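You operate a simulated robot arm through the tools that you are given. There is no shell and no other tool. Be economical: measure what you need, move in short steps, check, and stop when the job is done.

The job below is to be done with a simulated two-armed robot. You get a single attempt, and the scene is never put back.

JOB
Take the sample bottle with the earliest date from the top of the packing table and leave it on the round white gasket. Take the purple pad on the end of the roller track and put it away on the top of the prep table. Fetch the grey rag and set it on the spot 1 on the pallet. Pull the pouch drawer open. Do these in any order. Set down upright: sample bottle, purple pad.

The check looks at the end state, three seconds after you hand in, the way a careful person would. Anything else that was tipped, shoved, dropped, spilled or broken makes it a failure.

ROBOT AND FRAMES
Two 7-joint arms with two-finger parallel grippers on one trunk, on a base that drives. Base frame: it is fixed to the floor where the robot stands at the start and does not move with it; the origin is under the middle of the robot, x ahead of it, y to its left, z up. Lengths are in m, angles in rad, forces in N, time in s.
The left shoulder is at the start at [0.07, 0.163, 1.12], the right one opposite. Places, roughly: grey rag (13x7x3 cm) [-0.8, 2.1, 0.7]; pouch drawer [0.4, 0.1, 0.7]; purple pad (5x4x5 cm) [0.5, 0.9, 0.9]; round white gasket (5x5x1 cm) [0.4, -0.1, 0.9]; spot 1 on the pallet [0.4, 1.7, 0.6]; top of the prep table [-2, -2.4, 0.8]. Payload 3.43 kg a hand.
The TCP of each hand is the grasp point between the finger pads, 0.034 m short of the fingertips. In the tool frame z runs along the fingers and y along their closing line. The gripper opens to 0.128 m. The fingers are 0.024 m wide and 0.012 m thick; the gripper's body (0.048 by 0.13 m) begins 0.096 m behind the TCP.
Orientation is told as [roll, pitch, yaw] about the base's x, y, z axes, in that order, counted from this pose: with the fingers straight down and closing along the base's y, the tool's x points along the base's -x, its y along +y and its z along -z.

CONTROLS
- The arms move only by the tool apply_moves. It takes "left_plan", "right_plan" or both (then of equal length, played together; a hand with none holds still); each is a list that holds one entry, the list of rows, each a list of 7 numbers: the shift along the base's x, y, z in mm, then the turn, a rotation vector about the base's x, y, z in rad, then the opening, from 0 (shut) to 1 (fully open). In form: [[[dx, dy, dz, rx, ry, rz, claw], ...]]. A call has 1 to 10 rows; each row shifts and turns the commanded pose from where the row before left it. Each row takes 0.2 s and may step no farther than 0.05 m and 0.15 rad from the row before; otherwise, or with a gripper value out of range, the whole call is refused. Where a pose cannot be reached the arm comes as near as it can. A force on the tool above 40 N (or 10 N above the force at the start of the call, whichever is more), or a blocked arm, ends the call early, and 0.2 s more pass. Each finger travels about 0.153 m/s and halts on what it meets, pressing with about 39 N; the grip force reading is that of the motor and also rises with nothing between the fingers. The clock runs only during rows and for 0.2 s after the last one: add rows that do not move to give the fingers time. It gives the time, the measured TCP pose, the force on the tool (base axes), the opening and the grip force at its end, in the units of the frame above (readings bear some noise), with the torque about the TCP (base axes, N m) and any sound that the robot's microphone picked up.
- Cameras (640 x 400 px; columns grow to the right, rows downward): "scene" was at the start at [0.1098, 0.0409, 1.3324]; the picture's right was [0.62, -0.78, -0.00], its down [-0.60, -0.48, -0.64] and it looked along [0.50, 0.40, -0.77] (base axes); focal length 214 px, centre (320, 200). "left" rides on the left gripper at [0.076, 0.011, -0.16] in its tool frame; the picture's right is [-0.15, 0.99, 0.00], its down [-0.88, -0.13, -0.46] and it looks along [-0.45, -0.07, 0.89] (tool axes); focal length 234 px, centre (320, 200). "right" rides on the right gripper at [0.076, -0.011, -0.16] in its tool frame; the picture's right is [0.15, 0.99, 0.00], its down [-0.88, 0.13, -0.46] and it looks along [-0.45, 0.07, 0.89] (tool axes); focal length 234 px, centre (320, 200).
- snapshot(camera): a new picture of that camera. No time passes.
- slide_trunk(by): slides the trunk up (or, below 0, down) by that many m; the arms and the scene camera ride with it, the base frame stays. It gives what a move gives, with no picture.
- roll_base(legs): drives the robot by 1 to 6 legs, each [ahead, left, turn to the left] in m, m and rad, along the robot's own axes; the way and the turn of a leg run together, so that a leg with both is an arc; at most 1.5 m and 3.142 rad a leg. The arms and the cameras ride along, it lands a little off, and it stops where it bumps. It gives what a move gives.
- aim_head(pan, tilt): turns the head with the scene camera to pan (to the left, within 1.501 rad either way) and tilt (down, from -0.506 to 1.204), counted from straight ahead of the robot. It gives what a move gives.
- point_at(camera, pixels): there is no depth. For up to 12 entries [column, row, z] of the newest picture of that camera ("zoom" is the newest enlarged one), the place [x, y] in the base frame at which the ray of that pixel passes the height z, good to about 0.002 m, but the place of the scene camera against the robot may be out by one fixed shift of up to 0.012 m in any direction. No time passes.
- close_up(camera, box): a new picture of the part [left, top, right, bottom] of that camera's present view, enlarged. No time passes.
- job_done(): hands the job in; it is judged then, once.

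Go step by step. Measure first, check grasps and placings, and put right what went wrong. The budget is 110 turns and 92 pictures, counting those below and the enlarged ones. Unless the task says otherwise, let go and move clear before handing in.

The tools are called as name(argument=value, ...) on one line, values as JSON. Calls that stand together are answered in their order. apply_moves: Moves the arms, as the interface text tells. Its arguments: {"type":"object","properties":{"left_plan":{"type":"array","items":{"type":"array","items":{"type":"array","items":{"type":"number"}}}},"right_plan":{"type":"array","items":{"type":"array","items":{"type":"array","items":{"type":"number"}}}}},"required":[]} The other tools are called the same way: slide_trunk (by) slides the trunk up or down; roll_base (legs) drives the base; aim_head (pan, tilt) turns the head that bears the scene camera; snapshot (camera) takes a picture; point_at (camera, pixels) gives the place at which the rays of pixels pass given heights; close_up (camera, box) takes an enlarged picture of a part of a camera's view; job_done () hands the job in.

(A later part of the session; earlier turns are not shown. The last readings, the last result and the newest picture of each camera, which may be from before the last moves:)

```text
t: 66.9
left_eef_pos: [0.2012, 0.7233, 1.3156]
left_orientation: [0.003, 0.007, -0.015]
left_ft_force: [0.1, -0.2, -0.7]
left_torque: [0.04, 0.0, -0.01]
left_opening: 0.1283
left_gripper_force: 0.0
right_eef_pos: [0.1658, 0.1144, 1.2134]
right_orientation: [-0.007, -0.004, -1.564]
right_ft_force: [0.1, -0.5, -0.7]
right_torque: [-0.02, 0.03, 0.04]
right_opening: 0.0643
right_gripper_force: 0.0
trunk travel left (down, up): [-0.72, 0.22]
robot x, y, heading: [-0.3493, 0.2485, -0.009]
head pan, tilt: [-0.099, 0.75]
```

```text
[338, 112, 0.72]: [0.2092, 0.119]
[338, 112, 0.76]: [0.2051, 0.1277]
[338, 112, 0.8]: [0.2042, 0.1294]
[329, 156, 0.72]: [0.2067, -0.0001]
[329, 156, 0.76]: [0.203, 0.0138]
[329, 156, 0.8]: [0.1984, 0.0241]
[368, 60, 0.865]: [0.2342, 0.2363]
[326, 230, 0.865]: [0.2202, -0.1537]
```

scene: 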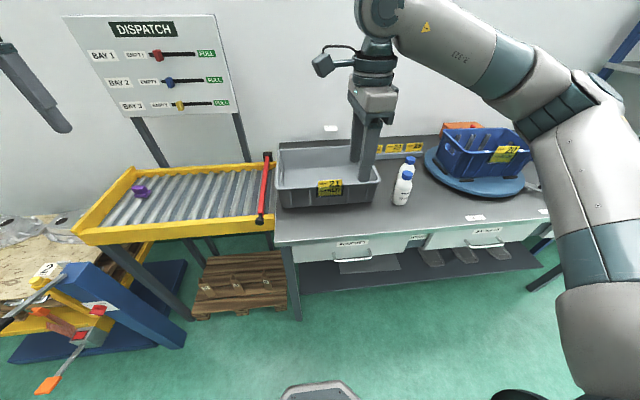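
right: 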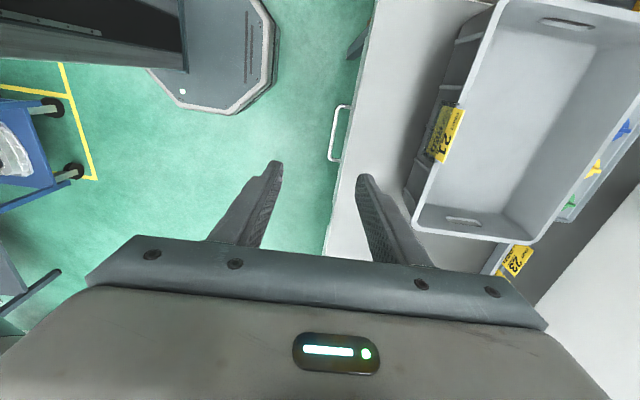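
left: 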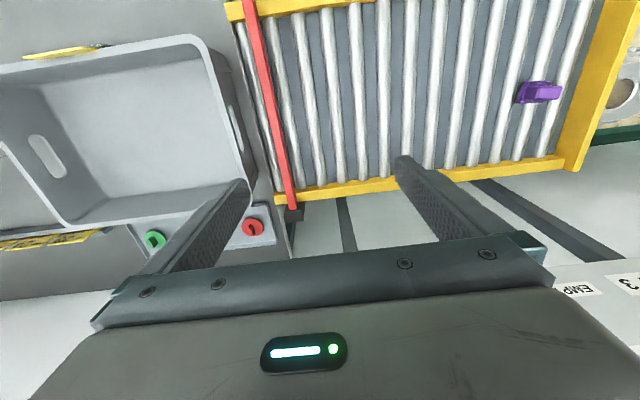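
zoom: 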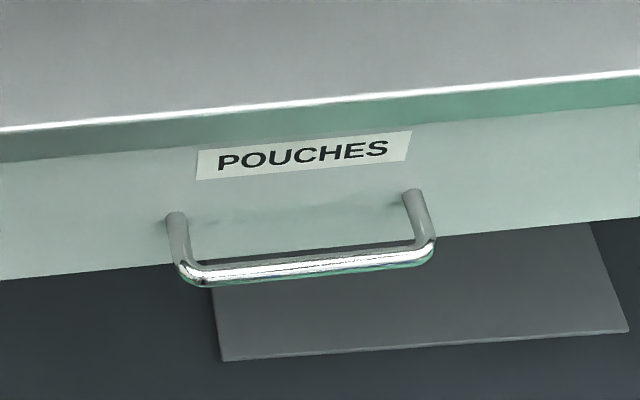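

The handle bar is at x≈0.203, z≈0.765, y≈0.014-0.128, close under the table edge (x≈0.225). I'll grip it with the tool tilted 0.9 rad forward: lower the trunk, then tilt while backing the hand off.

slide_trunk(by=-0.12)

apply_moves(right_plan=[[[-15, -7, -5, 0, -0.15, 0, 0.5], [-15, -7, -5, 0, -0.15, 0, 0.5], [-15, -7, -20, 0, -0.15, 0, 0.5], [-15, -7, -30, 0, -0.15, 0, 0.5], [-15, -7, -40, 0, -0.15, 0, 0.5], [-15, -7, -40, 0, -0.15, 0, 0.5], [0, 0, -40, 0, 0, 0, 0.5], [0, 0, -40, 0, 0, 0, 0.5], [0, 0, -30, 0, 0, 0, 0.5], [0, 0, 0, 0, 0, 0, 0.5]]])

snapshot(camera="right")

```text
t: 68.4
left_eef_pos: [0.1999, 0.7224, 1.1963]
left_orientation: [0.005, 0.006, -0.015]
left_ft_force: [0.0, -0.1, -0.3]
left_torque: [0.01, 0.0, -0.04]
left_opening: 0.1284
left_gripper_force: 0.2
right_eef_pos: [0.1653, 0.1126, 1.0937]
right_orientation: [-0.004, -0.002, -1.565]
right_ft_force: [0.0, 0.1, -0.6]
right_torque: [0.0, 0.0, 0.01]
right_opening: 0.064
right_gripper_force: 0.0
trunk travel left (down, up): [-0.6, 0.34]
robot x, y, heading: [-0.3484, 0.2515, -0.015]
head pan, tilt: [-0.099, 0.75]
```

```text
t: 70.6
left_eef_pos: [0.2012, 0.7214, 1.1955]
left_orientation: [0.003, 0.005, -0.013]
left_ft_force: [-0.7, -0.5, -0.3]
left_torque: [-0.04, 0.02, -0.05]
left_opening: 0.1279
left_gripper_force: 0.2
right_eef_pos: [0.1992, 0.1128, 0.8685]
right_orientation: [0.893, -0.008, -1.57]
right_ft_force: [0.0, -0.3, -0.4]
right_torque: [0.02, -0.01, -0.02]
right_opening: 0.064
right_gripper_force: 0.0
right hand out of reach, approached as far as the arm can: row 4, 5, 6
trunk travel left (down, up): [-0.6, 0.34]
robot x, y, heading: [-0.3465, 0.2496, -0.014]
head pan, tilt: [-0.099, 0.75]
```

```text
30 pictures are left
```

right: 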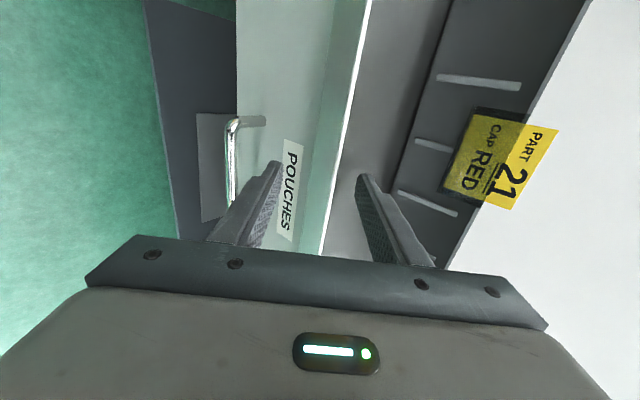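

The hand pulled too close to the trunk limit. I'll back the base 0.15 m, then line up with the bar's height and middle.

roll_base(legs=[[-0.16, 0, 0.013]])

apply_moves(right_plan=[[[20, -20, -24, 0, 0, 0, 0.5], [20, -20, -24, 0, 0, 0, 0.5], [20, 0, 0, 0, 0, 0, 0.5], [0, 0, 0, 0, 0, 0, 0.5]]])

snapshot(camera="right")

```text
t: 72.0
left_eef_pos: [0.0394, 0.7274, 1.1953]
left_orientation: [0.003, 0.009, -0.007]
left_ft_force: [0.2, 0.1, 0.0]
left_torque: [-0.03, 0.01, 0.01]
left_opening: 0.128
left_gripper_force: 0.1
right_eef_pos: [0.0438, 0.1184, 0.8677]
right_orientation: [0.894, -0.007, -1.564]
right_ft_force: [-0.1, 0.9, -0.9]
right_torque: [-0.05, 0.0, 0.01]
right_opening: 0.0641
right_gripper_force: 0.1
trunk travel left (down, up): [-0.6, 0.34]
robot x, y, heading: [-0.5051, 0.2546, -0.003]
head pan, tilt: [-0.099, 0.75]
```

```text
t: 73.0
left_eef_pos: [0.0399, 0.7271, 1.1973]
left_orientation: [0.004, 0.007, -0.008]
left_ft_force: [0.7, 0.1, -0.1]
left_torque: [0.0, 0.0, 0.02]
left_opening: 0.1282
left_gripper_force: 0.1
right_eef_pos: [0.0998, 0.077, 0.8218]
right_orientation: [0.894, -0.007, -1.562]
right_ft_force: [0.8, 0.6, 0.4]
right_torque: [0.02, 0.0, 0.0]
right_opening: 0.0638
right_gripper_force: 0.0
trunk travel left (down, up): [-0.6, 0.34]
robot x, y, heading: [-0.5013, 0.2507, -0.009]
head pan, tilt: [-0.099, 0.75]
```

```text
29 pictures are left
```

right: 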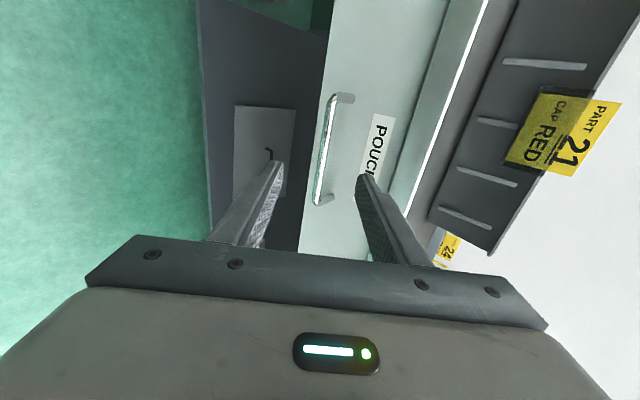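

The bar lies right between the fingers' line (326,148). I'll advance along the tool axis about 114 mm and close.

apply_moves(right_plan=[[[24, -17, -17, 0, 0, 0, 0.5], [23, 0, -17, 0, 0, 0, 0.5], [23, 0, -17, 0, 0, 0, 0.5], [0, 0, 0, 0, 0, 0, 0.5]]])

snapshot(camera="right")

```text
t: 74.0
left_eef_pos: [0.0398, 0.7273, 1.1965]
left_orientation: [0.006, 0.007, -0.007]
left_ft_force: [-0.1, -0.3, -0.8]
left_torque: [0.04, -0.04, 0.01]
left_opening: 0.1281
left_gripper_force: 0.0
right_eef_pos: [0.1717, 0.0609, 0.7726]
right_orientation: [0.893, -0.007, -1.564]
right_ft_force: [-0.2, -1.1, 0.4]
right_torque: [-0.04, -0.03, -0.02]
right_opening: 0.0639
right_gripper_force: 0.0
trunk travel left (down, up): [-0.6, 0.34]
robot x, y, heading: [-0.5055, 0.2575, -0.004]
head pan, tilt: [-0.099, 0.75]
```

```text
28 pictures are left
```

right: 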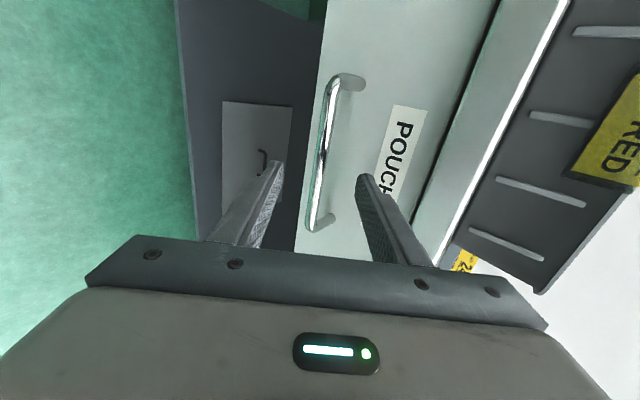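

The bar should still be ~65 mm beyond the TCP. I'll advance 58 mm more and close.

apply_moves(right_plan=[[[15, 0, -12, 0, 0, 0, 0.5], [15, 0, -12, 0, 0, 0, 0.5], [15, 0, -12, 0, 0, 0, 0.5], [0, 0, 0, 0, 0, 0, 0.25], [0, 0, 0, 0, 0, 0, 0], [0, 0, 0, 0, 0, 0, 0], [0, 0, 0, 0, 0, 0, 0]]])

snapshot(camera="right")

```text
t: 74.7
left_eef_pos: [0.0377, 0.725, 1.1971]
left_orientation: [0.005, 0.006, -0.009]
left_ft_force: [-0.3, 0.1, 0.6]
left_torque: [0.03, 0.05, 0.03]
left_opening: 0.128
left_gripper_force: 0.0
right_eef_pos: [0.1914, 0.0584, 0.7618]
right_orientation: [0.893, -0.001, -1.555]
right_ft_force: [-23.5, -2.7, 17.3]
right_torque: [-0.14, -1.22, -0.38]
right_opening: 0.0633
right_gripper_force: 0.1
right hand out of reach, approached as far as the arm can: row 1, 2, 3
trunk travel left (down, up): [-0.6, 0.34]
robot x, y, heading: [-0.503, 0.2509, -0.007]
head pan, tilt: [-0.099, 0.75]
stopped in row 3 (right hand): the force on the tool passed its limit (the readings are from after the stop); the commanded pose is now the measured one
```

```text
27 pictures are left
```

right: 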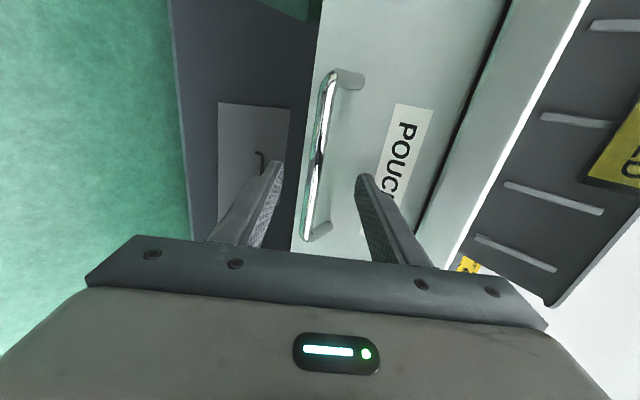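

The upper fingertip touched the drawer face (x≈0.245) and the arm was at its reach limit. I'll back off, narrow the opening to about 0.035 and bring the base 0.07 m closer.

apply_moves(right_plan=[[[-20, 0, 16, 0, 0, 0, 0.5], [-25, 0, 10, 0, 0, 0, 0.3], [-25, 0, 0, 0, 0, 0, 0.3], [0, 0, 0, 0, 0, 0, 0.3]]])

roll_base(legs=[[0.07, 0, 0]])

snapshot(camera="right")

```text
t: 75.7
left_eef_pos: [0.0387, 0.7261, 1.1957]
left_orientation: [0.006, 0.006, -0.008]
left_ft_force: [0.0, 1.0, 0.6]
left_torque: [0.02, -0.02, 0.01]
left_opening: 0.128
left_gripper_force: 0.1
right_eef_pos: [0.1483, 0.0571, 0.7862]
right_orientation: [0.888, -0.004, -1.556]
right_ft_force: [-0.8, 0.6, 0.7]
right_torque: [-0.01, 0.01, -0.01]
right_opening: 0.0382
right_gripper_force: 0.1
right hand out of reach, approached as far as the arm can: row 3
trunk travel left (down, up): [-0.6, 0.34]
robot x, y, heading: [-0.5015, 0.2525, -0.008]
head pan, tilt: [-0.099, 0.75]
```

```text
t: 76.7
left_eef_pos: [0.0863, 0.7256, 1.1963]
left_orientation: [0.006, 0.01, -0.008]
left_ft_force: [1.0, -0.6, 0.4]
left_torque: [0.04, 0.0, 0.01]
left_opening: 0.1284
left_gripper_force: 0.1
right_eef_pos: [0.1887, 0.0579, 0.7883]
right_orientation: [0.882, -0.002, -1.554]
right_ft_force: [-4.4, 0.9, 5.4]
right_torque: [-0.09, 0.13, -0.02]
right_opening: 0.0378
right_gripper_force: 0.0
trunk travel left (down, up): [-0.6, 0.34]
robot x, y, heading: [-0.4577, 0.2516, -0.014]
head pan, tilt: [-0.099, 0.75]
stopped in leg 1: the force on the tool passed its limit (the readings are from after the stop); the commanded pose is now the measured one
```

```text
26 pictures are left
```

right: 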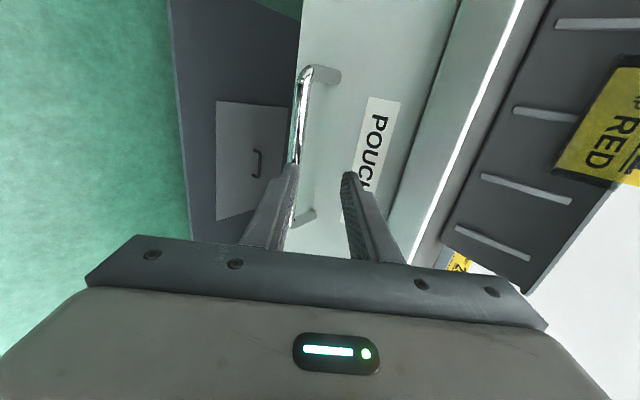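

The lower fingertip is on the bar (col 297 vs 320). I'll back off 15 mm, lower 20 mm perpendicular to the tool, then advance 33 mm and close.

apply_moves(right_plan=[[[-14, 0, 10, 0, 0, 0, 0.3], [-12, 0, -16, 0, 0, 0, 0.3], [0, 0, 0, 0, 0, 0, 0.3], [9, 0, -7, 0, 0, 0, 0.3], [9, 0, -7, 0, 0, 0, 0.3], [8, 0, -7, 0, 0, 0, 0.3], [0, 0, 0, 0, 0, 0, 0.3]]])

snapshot(camera="right")

```text
t: 78.3
left_eef_pos: [0.0861, 0.7257, 1.1966]
left_orientation: [0.005, 0.008, -0.008]
left_ft_force: [-0.4, -0.6, -0.9]
left_torque: [-0.01, 0.03, 0.02]
left_opening: 0.1282
left_gripper_force: 0.1
right_eef_pos: [0.187, 0.0477, 0.7845]
right_orientation: [0.877, -0.005, -1.557]
right_ft_force: [-9.7, -1.6, 5.6]
right_torque: [-0.19, 0.25, 0.02]
right_opening: 0.0392
right_gripper_force: 0.5
right hand out of reach, approached as far as the arm can: row 2, 4, 5, 6
trunk travel left (down, up): [-0.6, 0.34]
robot x, y, heading: [-0.4566, 0.2519, -0.008]
head pan, tilt: [-0.099, 0.75]
```

```text
25 pictures are left
```

right: 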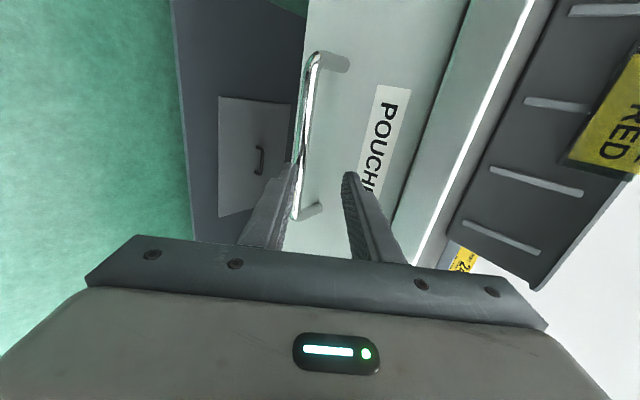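

The arm is at a joint limit in this low pose. I'll back away, raise both hands 0.18 m, then lower the trunk by 0.2 m to improve the configuration.

roll_base(legs=[[-0.08, 0, 0]])

apply_moves(right_plan=[[[0, 5, 45, 0, 0, 0, 0.35], [0, 5, 45, 0, 0, 0, 0.35], [0, 0, 45, 0, 0, 0, 0.35], [0, 0, 45, 0, 0, 0, 0.35], [0, 0, 0, 0, 0, 0, 0.35]]], left_plan=[[[0, 0, 45, 0, 0, 0, 1], [0, 0, 45, 0, 0, 0, 1], [0, 0, 45, 0, 0, 0, 1], [0, 0, 45, 0, 0, 0, 1], [0, 0, 0, 0, 0, 0, 1]]])

slide_trunk(by=-0.2)

snapshot(camera="right")

```text
t: 79.3
left_eef_pos: [0.0089, 0.7267, 1.1957]
left_orientation: [0.004, 0.007, -0.008]
left_ft_force: [0.2, -0.5, 0.2]
left_torque: [0.01, -0.02, 0.01]
left_opening: 0.128
left_gripper_force: 0.1
right_eef_pos: [0.1083, 0.0489, 0.7843]
right_orientation: [0.876, -0.005, -1.555]
right_ft_force: [-1.5, -0.5, 0.1]
right_torque: [0.0, -0.02, -0.03]
right_opening: 0.0382
right_gripper_force: 0.0
trunk travel left (down, up): [-0.6, 0.34]
robot x, y, heading: [-0.5334, 0.2531, -0.006]
head pan, tilt: [-0.099, 0.75]
```

```text
t: 80.5
left_eef_pos: [0.0089, 0.7275, 1.3708]
left_orientation: [0.004, 0.005, -0.008]
left_ft_force: [-0.3, -0.4, -1.0]
left_torque: [-0.03, 0.05, -0.01]
left_opening: 0.1282
left_gripper_force: 0.0
left hand out of reach, approached as far as the arm can: row 4
right_eef_pos: [0.1075, 0.0627, 0.9663]
right_orientation: [0.875, -0.006, -1.556]
right_ft_force: [0.0, 1.2, 0.0]
right_torque: [-0.04, 0.0, 0.0]
right_opening: 0.0447
right_gripper_force: 0.1
trunk travel left (down, up): [-0.6, 0.34]
robot x, y, heading: [-0.5345, 0.2506, -0.008]
head pan, tilt: [-0.099, 0.75]
```

```text
t: 82.7
left_eef_pos: [0.0084, 0.7252, 1.1723]
left_orientation: [0.005, 0.006, -0.006]
left_ft_force: [-0.4, -0.2, 0.0]
left_torque: [0.02, -0.01, -0.01]
left_opening: 0.128
left_gripper_force: 0.1
right_eef_pos: [0.1065, 0.0605, 0.7673]
right_orientation: [0.876, -0.006, -1.556]
right_ft_force: [0.2, 0.6, 0.5]
right_torque: [0.02, 0.0, -0.01]
right_opening: 0.0447
right_gripper_force: 0.1
trunk travel left (down, up): [-0.4, 0.54]
robot x, y, heading: [-0.533, 0.2536, -0.009]
head pan, tilt: [-0.099, 0.75]
```

```text
24 pictures are left
```

right: 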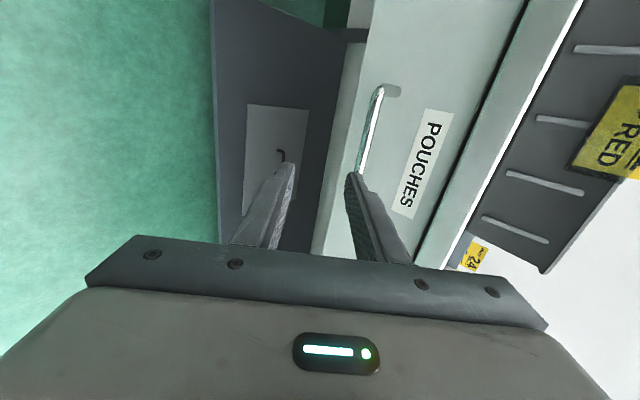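

The bar is now right of the axis (col ~358 at row 158), meaning about 42 mm toward the table. I'll correct, advance 50 mm and look.

apply_moves(right_plan=[[[14, 0, 16, 0, 0, 0, 0.35], [13, 5, 16, 0, 0, 0, 0.35], [19, 5, -16, 0, 0, 0, 0.35], [19, 0, -16, 0, 0, 0, 0.35], [0, 0, 0, 0, 0, 0, 0.35]]])

snapshot(camera="right")

```text
t: 83.9
left_eef_pos: [0.0079, 0.7244, 1.1722]
left_orientation: [0.005, 0.005, -0.006]
left_ft_force: [0.0, -0.2, 0.4]
left_torque: [-0.03, 0.01, 0.03]
left_opening: 0.1281
left_gripper_force: 0.0
right_eef_pos: [0.1729, 0.0711, 0.7662]
right_orientation: [0.876, -0.005, -1.555]
right_ft_force: [-0.3, -0.1, -0.7]
right_torque: [-0.04, -0.01, 0.03]
right_opening: 0.0449
right_gripper_force: 0.1
trunk travel left (down, up): [-0.4, 0.54]
robot x, y, heading: [-0.532, 0.2512, -0.008]
head pan, tilt: [-0.099, 0.75]
```

```text
23 pictures are left
```

right: 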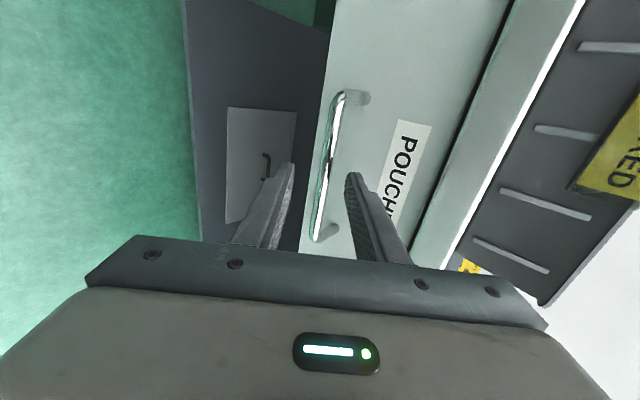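

The bar is centred between the fingertips (325,165). I'll advance 38 mm and close.

apply_moves(right_plan=[[[15, 0, -12, 0, 0, 0, 0.35], [14, 0, -12, 0, 0, 0, 0.35], [0, 0, 0, 0, 0, 0, 0.35], [0, 0, 0, 0, 0, 0, 0], [0, 0, 0, 0, 0, 0, 0], [0, 0, 0, 0, 0, 0, 0]]])

```text
t: 85.3
left_eef_pos: [0.0074, 0.7256, 1.1733]
left_orientation: [0.006, 0.003, -0.007]
left_ft_force: [0.6, 0.0, 0.2]
left_torque: [0.0, -0.01, 0.02]
left_opening: 0.1279
left_gripper_force: 0.0
right_eef_pos: [0.202, 0.0673, 0.7447]
right_orientation: [0.88, -0.004, -1.558]
right_ft_force: [4.4, -3.2, 21.7]
right_torque: [0.62, -0.08, -0.22]
right_opening: 0.0116
right_gripper_force: 44.9
trunk travel left (down, up): [-0.4, 0.54]
robot x, y, heading: [-0.5342, 0.2509, -0.007]
head pan, tilt: [-0.099, 0.75]
```

The bar is gripped (11.6 mm). I'll pull by driving the base back.

roll_base(legs=[[-0.12, 0, 0], [-0.1, 0, 0]])

snapshot(camera="right")

```text
t: 86.9
left_eef_pos: [-0.1189, 0.724, 1.171]
left_orientation: [0.008, 0.009, -0.014]
left_ft_force: [0.2, 0.6, -0.3]
left_torque: [0.0, -0.04, 0.01]
left_opening: 0.1282
left_gripper_force: 0.0
right_eef_pos: [0.0719, 0.0687, 0.7462]
right_orientation: [0.884, 0.0, -1.557]
right_ft_force: [-1.9, 3.2, -11.4]
right_torque: [-0.14, -0.01, -0.68]
right_opening: 0.0116
right_gripper_force: 45.0
trunk travel left (down, up): [-0.4, 0.54]
robot x, y, heading: [-0.6647, 0.2504, -0.013]
head pan, tilt: [-0.099, 0.75]
stopped in leg 2: the force on the tool passed its limit (the readings are from after the stop); the commanded pose is now the measured one
```

```text
22 pictures are left
```

right: 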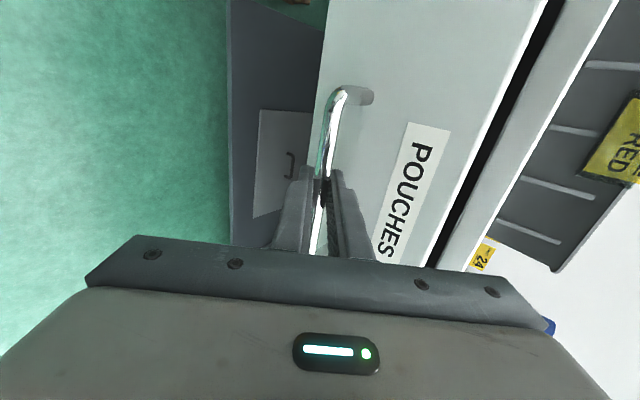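

The drawer has come out about 0.13 m. I'll try pulling a bit more to see if that is the stop.

roll_base(legs=[[-0.08, 0, 0]])

```text
t: 88.0
left_eef_pos: [-0.1951, 0.7225, 1.1694]
left_orientation: [0.007, 0.01, -0.01]
left_ft_force: [0.7, -0.1, -0.5]
left_torque: [-0.06, -0.05, 0.0]
left_opening: 0.128
left_gripper_force: 0.1
right_eef_pos: [-0.0031, 0.0682, 0.7458]
right_orientation: [0.885, 0.0, -1.558]
right_ft_force: [0.3, -3.8, -21.7]
right_torque: [0.08, -0.01, -0.37]
right_opening: 0.0117
right_gripper_force: 45.2
trunk travel left (down, up): [-0.4, 0.54]
robot x, y, heading: [-0.7443, 0.2576, -0.013]
head pan, tilt: [-0.099, 0.75]
```

It moved to 0.205 m. One more pull of 0.1 m to have it well open.

roll_base(legs=[[-0.1, 0, 0]])

```text
t: 89.1
left_eef_pos: [-0.2977, 0.7254, 1.1699]
left_orientation: [0.009, 0.008, -0.014]
left_ft_force: [0.5, -0.2, 0.0]
left_torque: [-0.01, -0.05, 0.02]
left_opening: 0.1279
left_gripper_force: 0.1
right_eef_pos: [-0.1065, 0.0682, 0.7458]
right_orientation: [0.884, -0.001, -1.561]
right_ft_force: [0.5, -10.4, -10.2]
right_torque: [-0.1, -0.06, -0.52]
right_opening: 0.0117
right_gripper_force: 44.8
trunk travel left (down, up): [-0.4, 0.54]
robot x, y, heading: [-0.8439, 0.2575, -0.012]
head pan, tilt: [-0.099, 0.75]
```

About 0.31 m out. I'll release, retreat along the tool axis, and look.

apply_moves(right_plan=[[[0, 0, 0, 0, 0, 0, 0.3], [0, 0, 0, 0, 0, 0, 0.3], [-20, 0, 16, 0, 0, 0, 0.3], [-25, 0, 20, 0, 0, 0, 0.3], [-10, 0, 40, 0, 0.1, 0, 0.3], [0, 0, 45, 0, 0.13, 0, 0.3], [0, 0, 45, 0, 0.13, 0, 0.3], [0, 0, 45, 0, 0.13, 0, 0.3], [0, 0, 45, 0, 0.13, 0, 0.3], [0, 0, 45, 0, 0.13, 0, 0.3]]])

slide_trunk(by=0.2)

aim_head(pan=0.5, tilt=0.6)

snapshot(camera="scene")

```text
t: 91.3
left_eef_pos: [-0.2998, 0.7282, 1.1699]
left_orientation: [0.005, 0.008, -0.012]
left_ft_force: [-0.4, -0.2, -0.1]
left_torque: [-0.05, -0.06, 0.01]
left_opening: 0.1282
left_gripper_force: 0.1
right_eef_pos: [-0.1611, 0.0721, 1.0499]
right_orientation: [0.134, 0.003, -1.558]
right_ft_force: [-0.1, 0.3, 1.2]
right_torque: [-0.02, -0.03, 0.04]
right_opening: 0.0385
right_gripper_force: 0.0
trunk travel left (down, up): [-0.4, 0.54]
robot x, y, heading: [-0.8437, 0.2568, -0.011]
head pan, tilt: [-0.099, 0.75]
```

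```text
t: 93.5
left_eef_pos: [-0.2984, 0.7259, 1.3706]
left_orientation: [0.007, 0.009, -0.012]
left_ft_force: [0.1, 0.3, -0.4]
left_torque: [0.03, 0.01, -0.01]
left_opening: 0.1279
left_gripper_force: 0.1
right_eef_pos: [-0.1588, 0.0713, 1.2479]
right_orientation: [0.134, 0.006, -1.56]
right_ft_force: [0.0, -0.4, 0.0]
right_torque: [0.0, 0.02, 0.02]
right_opening: 0.0386
right_gripper_force: 0.0
trunk travel left (down, up): [-0.6, 0.34]
robot x, y, heading: [-0.847, 0.256, -0.011]
head pan, tilt: [-0.099, 0.75]
```

```text
t: 94.5
left_eef_pos: [-0.2997, 0.7266, 1.3707]
left_orientation: [0.008, 0.01, -0.012]
left_ft_force: [0.0, 0.4, -0.2]
left_torque: [0.0, 0.01, 0.01]
left_opening: 0.1279
left_gripper_force: 0.0
right_eef_pos: [-0.1598, 0.0706, 1.2486]
right_orientation: [0.135, 0.005, -1.56]
right_ft_force: [1.1, 0.8, -0.1]
right_torque: [0.0, 0.01, 0.01]
right_opening: 0.0387
right_gripper_force: 0.1
trunk travel left (down, up): [-0.6, 0.34]
robot x, y, heading: [-0.8457, 0.2544, -0.016]
head pan, tilt: [0.499, 0.6]
```

```text
21 pictures are left
```

scene: 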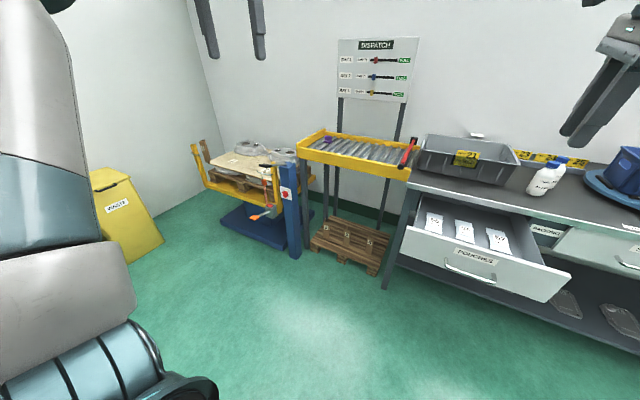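

The drawer is open with its contents visible. Next is the purple pad at about (0.53, 0.88): I'll drive left, then forward, to bring the left hand over the roller track.

roll_base(legs=[[0, 0.45, 0.012], [0.72, 0, 0]])

aim_head(pan=0.6, tilt=0.75)

snapshot(camera="scene")

```text
t: 100.8
left_eef_pos: [0.4156, 1.1896, 1.3708]
left_orientation: [0.005, 0.008, -0.004]
left_ft_force: [-0.1, 0.0, 0.3]
left_torque: [0.0, -0.05, 0.02]
left_opening: 0.1282
left_gripper_force: 0.0
right_eef_pos: [0.5595, 0.5367, 1.2473]
right_orientation: [0.134, 0.004, -1.553]
right_ft_force: [-0.3, -1.3, 0.2]
right_torque: [0.0, 0.0, -0.01]
right_opening: 0.0382
right_gripper_force: 0.0
trunk travel left (down, up): [-0.6, 0.34]
robot x, y, heading: [-0.1262, 0.7166, 0.002]
head pan, tilt: [0.499, 0.6]
```

```text
t: 101.5
left_eef_pos: [0.4152, 1.1906, 1.3688]
left_orientation: [0.007, 0.009, -0.001]
left_ft_force: [0.5, -0.8, 0.1]
left_torque: [0.02, 0.02, 0.01]
left_opening: 0.1281
left_gripper_force: 0.1
right_eef_pos: [0.5601, 0.5367, 1.2476]
right_orientation: [0.135, 0.003, -1.551]
right_ft_force: [0.4, -0.3, 0.0]
right_torque: [-0.03, -0.01, -0.01]
right_opening: 0.0385
right_gripper_force: 0.1
trunk travel left (down, up): [-0.6, 0.34]
robot x, y, heading: [-0.1247, 0.7142, -0.002]
head pan, tilt: [0.6, 0.75]
```

```text
20 pictures are left
```

scene: 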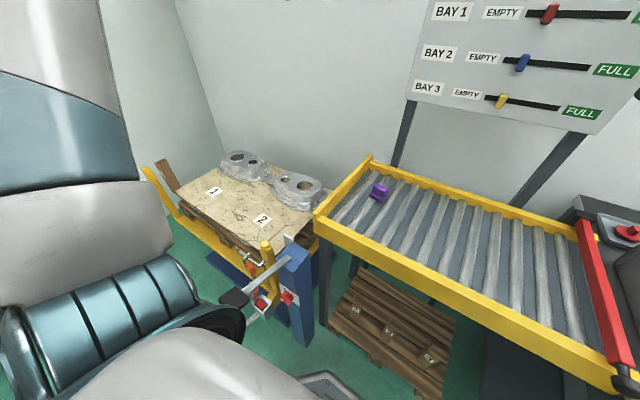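

Spot 1's label is at (215,190) on the lift's board and the pad at (380,192). I'll get positions and bring the left hand over the pad.

point_at(camera="scene", pixels=[[380, 194, 0.88], [380, 186, 0.92], [215, 190, 0.6], [215, 190, 0.63], [262, 220, 0.6], [320, 225, 0.9], [370, 162, 0.9], [206, 172, 0.6], [290, 255, 0.9]])

apply_moves(left_plan=[[[5, -45, -15, 0, 0, 0, 1], [5, -45, -15, 0, 0, 0, 1], [5, -45, -15, 0, 0, 0, 1], [5, -45, -15, 0, 0, 0, 1], [5, -45, -15, 0, 0, 0, 1], [0, -45, -20, 0, 0, 0, 1], [0, -30, -35, 0, 0, 0, 1], [0, 0, -40, 0, 0, 0, 1], [0, 0, -40, 0, 0, 0, 1], [0, 0, 0, 0, 0, 0, 1]]])

snapshot(camera="left")

```text
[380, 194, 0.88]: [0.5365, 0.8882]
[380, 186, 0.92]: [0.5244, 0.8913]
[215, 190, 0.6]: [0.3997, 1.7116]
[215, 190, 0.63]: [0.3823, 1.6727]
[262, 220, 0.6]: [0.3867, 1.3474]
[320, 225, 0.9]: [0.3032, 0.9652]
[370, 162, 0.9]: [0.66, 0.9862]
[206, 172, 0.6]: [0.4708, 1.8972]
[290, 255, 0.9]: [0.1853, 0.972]
```

```text
t: 103.7
left_eef_pos: [0.4394, 0.8886, 1.1624]
left_orientation: [0.008, 0.007, -0.003]
left_ft_force: [-0.6, -0.4, 0.8]
left_torque: [0.03, 0.01, -0.01]
left_opening: 0.128
left_gripper_force: 0.0
right_eef_pos: [0.5589, 0.5356, 1.2474]
right_orientation: [0.135, 0.006, -1.55]
right_ft_force: [0.5, 0.4, 0.6]
right_torque: [0.04, -0.02, 0.02]
right_opening: 0.0383
right_gripper_force: 0.1
trunk travel left (down, up): [-0.6, 0.34]
robot x, y, heading: [-0.1246, 0.715, -0.005]
head pan, tilt: [0.6, 0.75]
```

```text
19 pictures are left
```

left: 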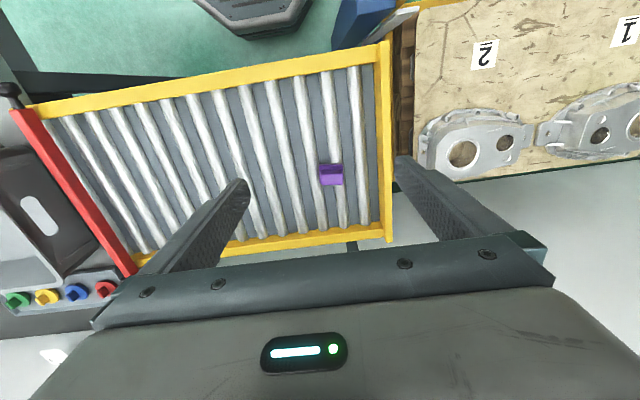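

close_up(camera="left", box=[300, 145, 370, 205])

point_at(camera="left", pixels=[[331, 174, 0.88], [331, 174, 0.91], [320, 165, 0.92], [341, 164, 0.92], [344, 184, 0.88], [322, 186, 0.88], [392, 160, 0.9], [250, 245, 0.9]])

```text
6.67 times, centred on (335, 175) of left
```

zoom: 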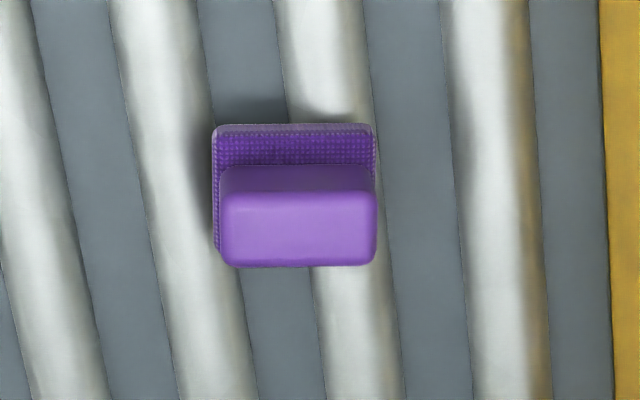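

```text
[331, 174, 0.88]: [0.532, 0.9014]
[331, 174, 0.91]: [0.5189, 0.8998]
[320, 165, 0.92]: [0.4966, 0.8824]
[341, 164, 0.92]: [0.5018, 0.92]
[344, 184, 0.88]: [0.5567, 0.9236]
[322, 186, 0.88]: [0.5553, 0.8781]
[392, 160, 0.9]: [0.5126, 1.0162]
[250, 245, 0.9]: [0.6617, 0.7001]
```

The pad is a small scrubber about 0.046 m wide along y, at (0.527, 0.901). I'll approach with opening 0.7, coming down to z = 0.955 first.

apply_moves(left_plan=[[[30, 4, 0, 0, 0, 0, 0.7], [30, 4, 0, 0, 0, 0, 0.7], [28, 4, 0, 0, 0, 0, 0.7], [0, 0, -45, 0, 0, 0, 0.7], [0, 0, -45, 0, 0, 0, 0.7], [0, 0, -45, 0, 0, 0, 0.7], [0, 0, -45, 0, 0, 0, 0.7], [0, 0, -27, 0, 0, 0, 0.7], [0, 0, 0, 0, 0, 0, 0.7]]])

snapshot(camera="left")

```text
t: 105.7
left_eef_pos: [0.5294, 0.9037, 0.9537]
left_orientation: [0.008, 0.01, -0.004]
left_ft_force: [0.2, 0.0, 0.0]
left_torque: [0.01, 0.01, 0.03]
left_opening: 0.0898
left_gripper_force: 0.0
right_eef_pos: [0.56, 0.5354, 1.2468]
right_orientation: [0.135, 0.006, -1.551]
right_ft_force: [0.3, 0.2, 0.2]
right_torque: [0.0, -0.02, 0.02]
right_opening: 0.0384
right_gripper_force: 0.1
trunk travel left (down, up): [-0.6, 0.34]
robot x, y, heading: [-0.1255, 0.7172, -0.001]
head pan, tilt: [0.6, 0.75]
```

```text
17 pictures are left
```

left: 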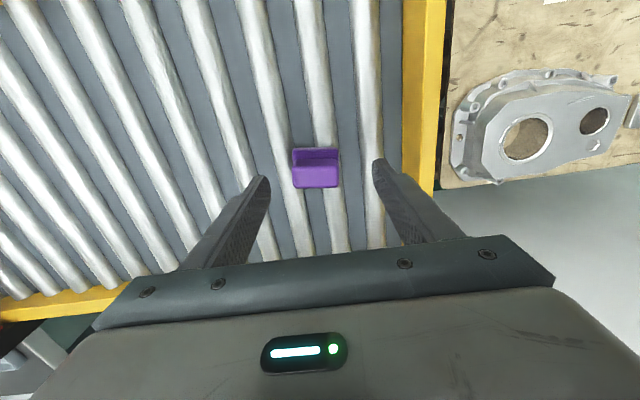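

The pad is centred between the fingers (317,170), its top around z = 0.90. I'll lower 50 mm and close.

apply_moves(left_plan=[[[0, -2, -20, 0, 0, 0, 0.7], [0, 0, -15, 0, 0, 0, 0.7], [0, 0, -15, 0, 0, 0, 0.7], [0, 0, 0, 0, 0, 0, 0.4], [0, 0, 0, 0, 0, 0, 0.15], [0, 0, 0, 0, 0, 0, 0.15], [0, 0, 0, 0, 0, 0, 0.15]]])

snapshot(camera="left")

```text
t: 107.3
left_eef_pos: [0.5287, 0.9003, 0.9026]
left_orientation: [0.007, 0.01, -0.004]
left_ft_force: [0.9, 0.1, 0.5]
left_torque: [0.0, 0.01, 0.02]
left_opening: 0.0486
left_gripper_force: 39.4
right_eef_pos: [0.5594, 0.5368, 1.2487]
right_orientation: [0.134, 0.006, -1.551]
right_ft_force: [0.1, 0.6, 0.4]
right_torque: [-0.01, -0.01, -0.01]
right_opening: 0.0383
right_gripper_force: 0.1
trunk travel left (down, up): [-0.6, 0.34]
robot x, y, heading: [-0.125, 0.715, -0.003]
head pan, tilt: [0.6, 0.75]
```

```text
16 pictures are left
```

left: 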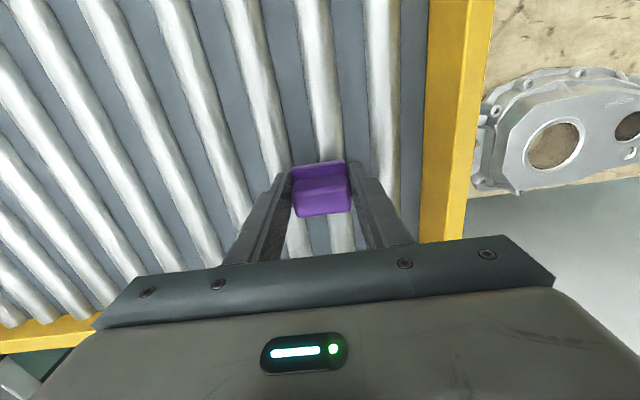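

The pad is held (0.0486 m, 39 N). I'll lift it, tuck it, then back away and turn left toward the rag with the pad in the left hand.

apply_moves(left_plan=[[[0, 0, 20, 0, 0, 0, 0.15], [0, 0, 45, 0, 0, 0, 0.15], [0, 0, 45, 0, 0, 0, 0.15], [0, 0, 45, 0, 0, 0, 0.15], [0, 0, 45, 0, 0, 0, 0.15], [-30, 30, 30, 0, 0, 0, 0.15], [-30, 30, 20, 0, 0, 0, 0.15], [-30, 30, 0, 0, 0, 0, 0.15], [-30, 30, 0, 0, 0, 0, 0.15]]], right_plan=[[[0, 0, 0, 0, 0.13, 0, 0.7], [0, 0, 0, 0, 0, 0.15, 0.9], [0, 0, 0, 0, 0, 0.15, 1], [0, 0, 0, 0, 0, 0.15, 1], [0, 0, 0, 0, 0, 0.15, 1], [-20, 0, 0, 0, 0, 0.15, 1], [-20, 0, 0, 0, 0, 0.15, 1], [-20, 0, 0, 0, 0, 0.15, 1], [-20, 0, 0, 0, 0, 0.15, 1]]])

roll_base(legs=[[-0.65, 0, 0], [0, 0, 1.571], [0.7, 0.2, 0]])

aim_head(pan=-0.4, tilt=0.7)

snapshot(camera="scene")

```text
refused: row 6 steps farther than a row can; nothing moved
```

```text
t: 109.0
left_eef_pos: [0.3616, 0.9049, 0.9042]
left_orientation: [0.002, -0.023, 0.006]
left_ft_force: [-0.6, 0.0, 0.1]
left_torque: [0.0, -0.01, -0.01]
left_opening: 0.0488
left_gripper_force: 39.2
right_eef_pos: [0.386, 0.5394, 1.2489]
right_orientation: [0.136, 0.007, -1.547]
right_ft_force: [-0.6, 0.2, 0.2]
right_torque: [0.02, 0.03, 0.03]
right_opening: 0.0386
right_gripper_force: 0.1
trunk travel left (down, up): [-0.6, 0.34]
robot x, y, heading: [-0.3002, 0.7156, 0.004]
head pan, tilt: [0.6, 0.75]
stopped in leg 1: the force on the tool passed its limit (the readings are from after the stop); the commanded pose is now the measured one
```

```text
t: 110.2
left_eef_pos: [0.362, 0.9043, 0.9032]
left_orientation: [0.003, -0.023, 0.009]
left_ft_force: [2.5, 0.1, -0.1]
left_torque: [0.02, -0.06, -0.06]
left_opening: 0.0485
left_gripper_force: 39.3
right_eef_pos: [0.3852, 0.5396, 1.2478]
right_orientation: [0.137, 0.007, -1.546]
right_ft_force: [-0.7, -0.2, -0.2]
right_torque: [-0.03, -0.02, 0.02]
right_opening: 0.0383
right_gripper_force: 0.1
trunk travel left (down, up): [-0.6, 0.34]
robot x, y, heading: [-0.3026, 0.7191, -0.002]
head pan, tilt: [-0.4, 0.7]
```

```text
15 pictures are left
```

scene: 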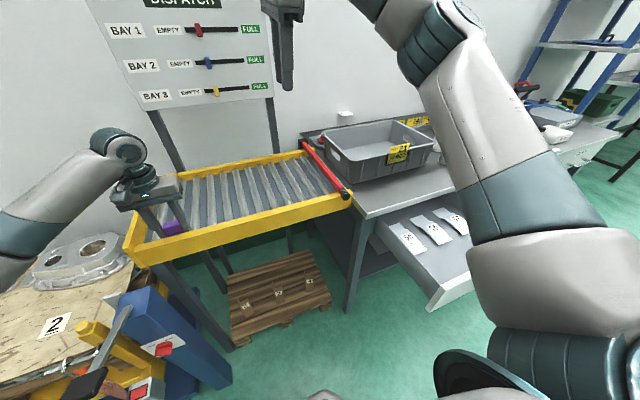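

My lift was refused but the base still backed up, so the hand dragged the pad along the rollers until it met the track's front rail. The pad is still held and the track looks in place. Now I'll lift straight up.

apply_moves(left_plan=[[[4, 0, 10, 0, 0, 0, 0.15], [0, 0, 40, 0, 0, 0, 0.15], [0, 0, 45, 0, 0, 0, 0.15], [0, 0, 45, 0, 0, 0, 0.15], [0, 0, 45, 0, 0, 0, 0.15], [0, 0, 45, 0, 0, 0, 0.15], [-20, 20, 0, 0, 0, 0, 0.15], [-20, 20, 0, 0, 0, 0, 0.15], [-20, 20, 0, 0, 0, 0, 0.15]]], right_plan=[[[0, 0, 0, 0, 0.13, 0, 0.7], [0, 0, 0, 0, 0, 0.15, 0.9], [0, 0, 0, 0, 0, 0.15, 1], [0, 0, 0, 0, 0, 0.15, 1], [0, 0, 0, 0, 0, 0.15, 1], [-20, 0, 0, 0, 0, 0.15, 1], [-20, 0, 0, 0, 0, 0.15, 1], [-20, 0, 0, 0, 0, 0.15, 1], [-20, 0, 0, 0, 0, 0.15, 1]]])

close_up(camera="left", box=[0, 0, 640, 400])

```text
t: 112.2
left_eef_pos: [0.299, 0.9659, 1.1374]
left_orientation: [0.003, -0.023, 0.006]
left_ft_force: [0.9, -0.3, -0.2]
left_torque: [-0.01, -0.01, -0.01]
left_opening: 0.0486
left_gripper_force: 39.4
right_eef_pos: [0.3028, 0.5402, 1.2501]
right_orientation: [0.007, 0.009, -0.348]
right_ft_force: [-0.9, 0.4, 0.1]
right_torque: [-0.02, -0.04, 0.01]
right_opening: 0.1281
right_gripper_force: 0.0
trunk travel left (down, up): [-0.6, 0.34]
robot x, y, heading: [-0.3008, 0.7188, 0.003]
head pan, tilt: [-0.4, 0.7]
```

```text
1.00 times, centred on (320, 200) of left
```

zoom: 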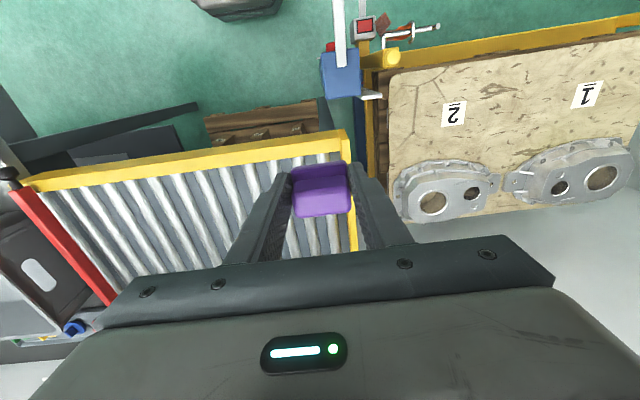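

The pad is still well gripped and the track is undisturbed. Now I'll drive toward the rag, facing +y.

roll_base(legs=[[-0.475, 0, 0], [0, 0, 1.571], [0.65, 0.2, 0]])

aim_head(pan=-0.3, tilt=0.7)

snapshot(camera="scene")

```text
t: 122.1
left_eef_pos: [-1.1978, 1.9392, 1.1365]
left_orientation: [0.002, -0.025, 1.582]
left_ft_force: [0.4, -1.3, 0.8]
left_torque: [-0.01, 0.02, 0.04]
left_opening: 0.0487
left_gripper_force: 39.3
right_eef_pos: [-0.7731, 1.9459, 1.2505]
right_orientation: [0.008, 0.009, 1.23]
right_ft_force: [0.5, -0.7, -0.4]
right_torque: [0.0, 0.01, -0.02]
right_opening: 0.1282
right_gripper_force: 0.0
trunk travel left (down, up): [-0.6, 0.34]
robot x, y, heading: [-0.9414, 1.3379, 1.579]
head pan, tilt: [-0.4, 0.7]
stopped in leg 3: the robot was blocked; the commanded pose is now the measured one
```

```text
t: 122.8
left_eef_pos: [-1.1973, 1.9409, 1.136]
left_orientation: [0.004, -0.021, 1.585]
left_ft_force: [0.1, -0.9, -0.5]
left_torque: [-0.01, 0.0, -0.02]
left_opening: 0.0486
left_gripper_force: 39.1
right_eef_pos: [-0.7729, 1.9457, 1.2496]
right_orientation: [0.008, 0.008, 1.228]
right_ft_force: [0.4, -0.7, 0.0]
right_torque: [-0.01, -0.01, 0.01]
right_opening: 0.1278
right_gripper_force: 0.0
trunk travel left (down, up): [-0.6, 0.34]
robot x, y, heading: [-0.9437, 1.3405, 1.575]
head pan, tilt: [-0.3, 0.7]
```

```text
13 pictures are left
```

scene: 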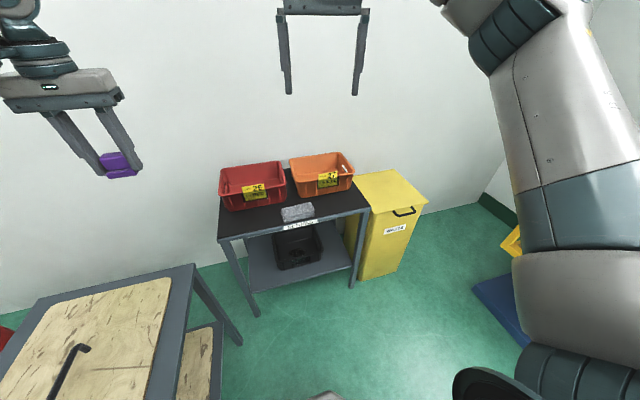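

The grey rag is at (297,212) on the small table, and the base bumped something at its left, likely the bench. I'll measure the rag.

point_at(camera="scene", pixels=[[297, 212, 0.68], [297, 212, 0.72], [283, 213, 0.7], [313, 210, 0.7], [218, 240, 0.7], [370, 210, 0.7], [205, 265, 0.7], [240, 345, 0.0]])

roll_base(legs=[[0.0, -0.05, 0]])

snapshot(camera="right")

```text
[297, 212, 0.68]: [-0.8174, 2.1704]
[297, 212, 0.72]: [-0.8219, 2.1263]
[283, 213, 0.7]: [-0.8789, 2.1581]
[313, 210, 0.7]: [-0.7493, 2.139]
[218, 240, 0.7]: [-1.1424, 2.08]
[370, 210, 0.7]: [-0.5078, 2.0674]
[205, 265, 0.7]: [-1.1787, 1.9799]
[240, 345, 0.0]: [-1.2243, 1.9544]
```

```text
t: 123.7
left_eef_pos: [-1.1522, 1.9397, 1.1363]
left_orientation: [0.0, -0.021, 1.583]
left_ft_force: [-1.0, -0.3, -0.9]
left_torque: [0.01, -0.02, -0.01]
left_opening: 0.0485
left_gripper_force: 39.3
right_eef_pos: [-0.7285, 1.9458, 1.2511]
right_orientation: [0.006, 0.01, 1.228]
right_ft_force: [0.3, -0.7, -0.1]
right_torque: [0.01, -0.02, 0.0]
right_opening: 0.1279
right_gripper_force: 0.0
trunk travel left (down, up): [-0.6, 0.34]
robot x, y, heading: [-0.8959, 1.3386, 1.579]
head pan, tilt: [-0.3, 0.7]
```

```text
12 pictures are left
```

right: 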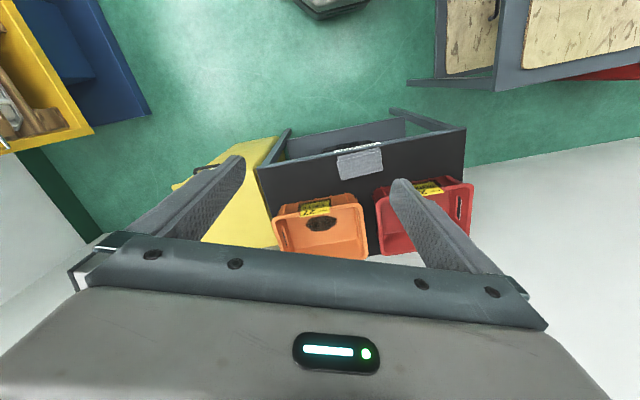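

point_at(camera="right", pixels=[[360, 162, 0.7], [360, 162, 0.73], [337, 157, 0.7], [383, 151, 0.7], [383, 170, 0.7], [340, 179, 0.7], [360, 162, 0.67], [318, 217, 0.75], [268, 205, 0.7], [466, 128, 0.7]])

```text
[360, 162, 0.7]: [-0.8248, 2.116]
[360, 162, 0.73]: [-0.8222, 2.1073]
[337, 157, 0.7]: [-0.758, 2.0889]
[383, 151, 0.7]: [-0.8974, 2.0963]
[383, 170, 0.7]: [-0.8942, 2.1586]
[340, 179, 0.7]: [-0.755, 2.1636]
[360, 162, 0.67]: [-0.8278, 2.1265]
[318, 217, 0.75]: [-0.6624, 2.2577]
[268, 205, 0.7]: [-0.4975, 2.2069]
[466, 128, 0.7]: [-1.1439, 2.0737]
```

The rag is about 0.13 x 0.07 m, long along x, centred near (-0.822, 2.105), top z≈0.73. I'll drive slightly closer, then turn the right hand to yaw 0 above it.

roll_base(legs=[[0.1, -0.05, 0]])

apply_moves(right_plan=[[[-16, 6, -25, 0, 0, -0.137, 0.8], [-16, 6, -25, 0, 0, -0.137, 0.8], [-16, 6, -25, 0, 0, -0.137, 0.8], [-16, 6, -25, 0, 0, -0.137, 0.8], [-16, 6, -25, 0, 0, -0.137, 0.8], [-16, 6, -25, 0, 0, -0.137, 0.8], [-16, 6, -25, 0, 0, -0.137, 0.8], [-16, 6, -25, 0, 0, -0.137, 0.8], [-14, 6, -25, 0, 0, -0.132, 0.8], [0, 0, 0, 0, 0, 0, 0.8]]])

snapshot(camera="right")

```text
t: 124.9
left_eef_pos: [-1.1017, 2.0429, 1.1359]
left_orientation: [0.004, -0.023, 1.587]
left_ft_force: [0.0, 0.5, -0.3]
left_torque: [-0.01, 0.02, 0.01]
left_opening: 0.0486
left_gripper_force: 38.5
right_eef_pos: [-0.6763, 2.0493, 1.2489]
right_orientation: [0.008, 0.009, 1.232]
right_ft_force: [0.4, -0.6, -0.2]
right_torque: [-0.02, 0.01, -0.02]
right_opening: 0.1278
right_gripper_force: 0.1
trunk travel left (down, up): [-0.6, 0.34]
robot x, y, heading: [-0.8464, 1.4363, 1.58]
head pan, tilt: [-0.3, 0.7]
```

```text
t: 127.1
left_eef_pos: [-1.1029, 2.0422, 1.1344]
left_orientation: [0.002, -0.023, 1.587]
left_ft_force: [0.1, -0.6, -0.6]
left_torque: [0.02, 0.0, -0.03]
left_opening: 0.0488
left_gripper_force: 38.7
right_eef_pos: [-0.8185, 2.1039, 1.027]
right_orientation: [0.007, 0.009, 0.003]
right_ft_force: [0.0, 0.5, 0.8]
right_torque: [-0.01, 0.02, 0.0]
right_opening: 0.1026
right_gripper_force: 0.1
trunk travel left (down, up): [-0.6, 0.34]
robot x, y, heading: [-0.8468, 1.4462, 1.579]
head pan, tilt: [-0.3, 0.7]
```

```text
11 pictures are left
```

right: 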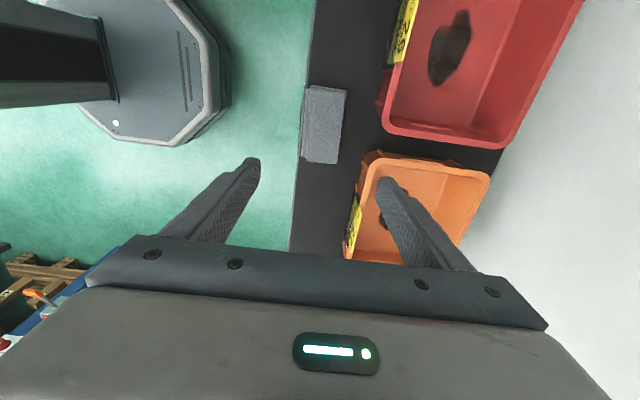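

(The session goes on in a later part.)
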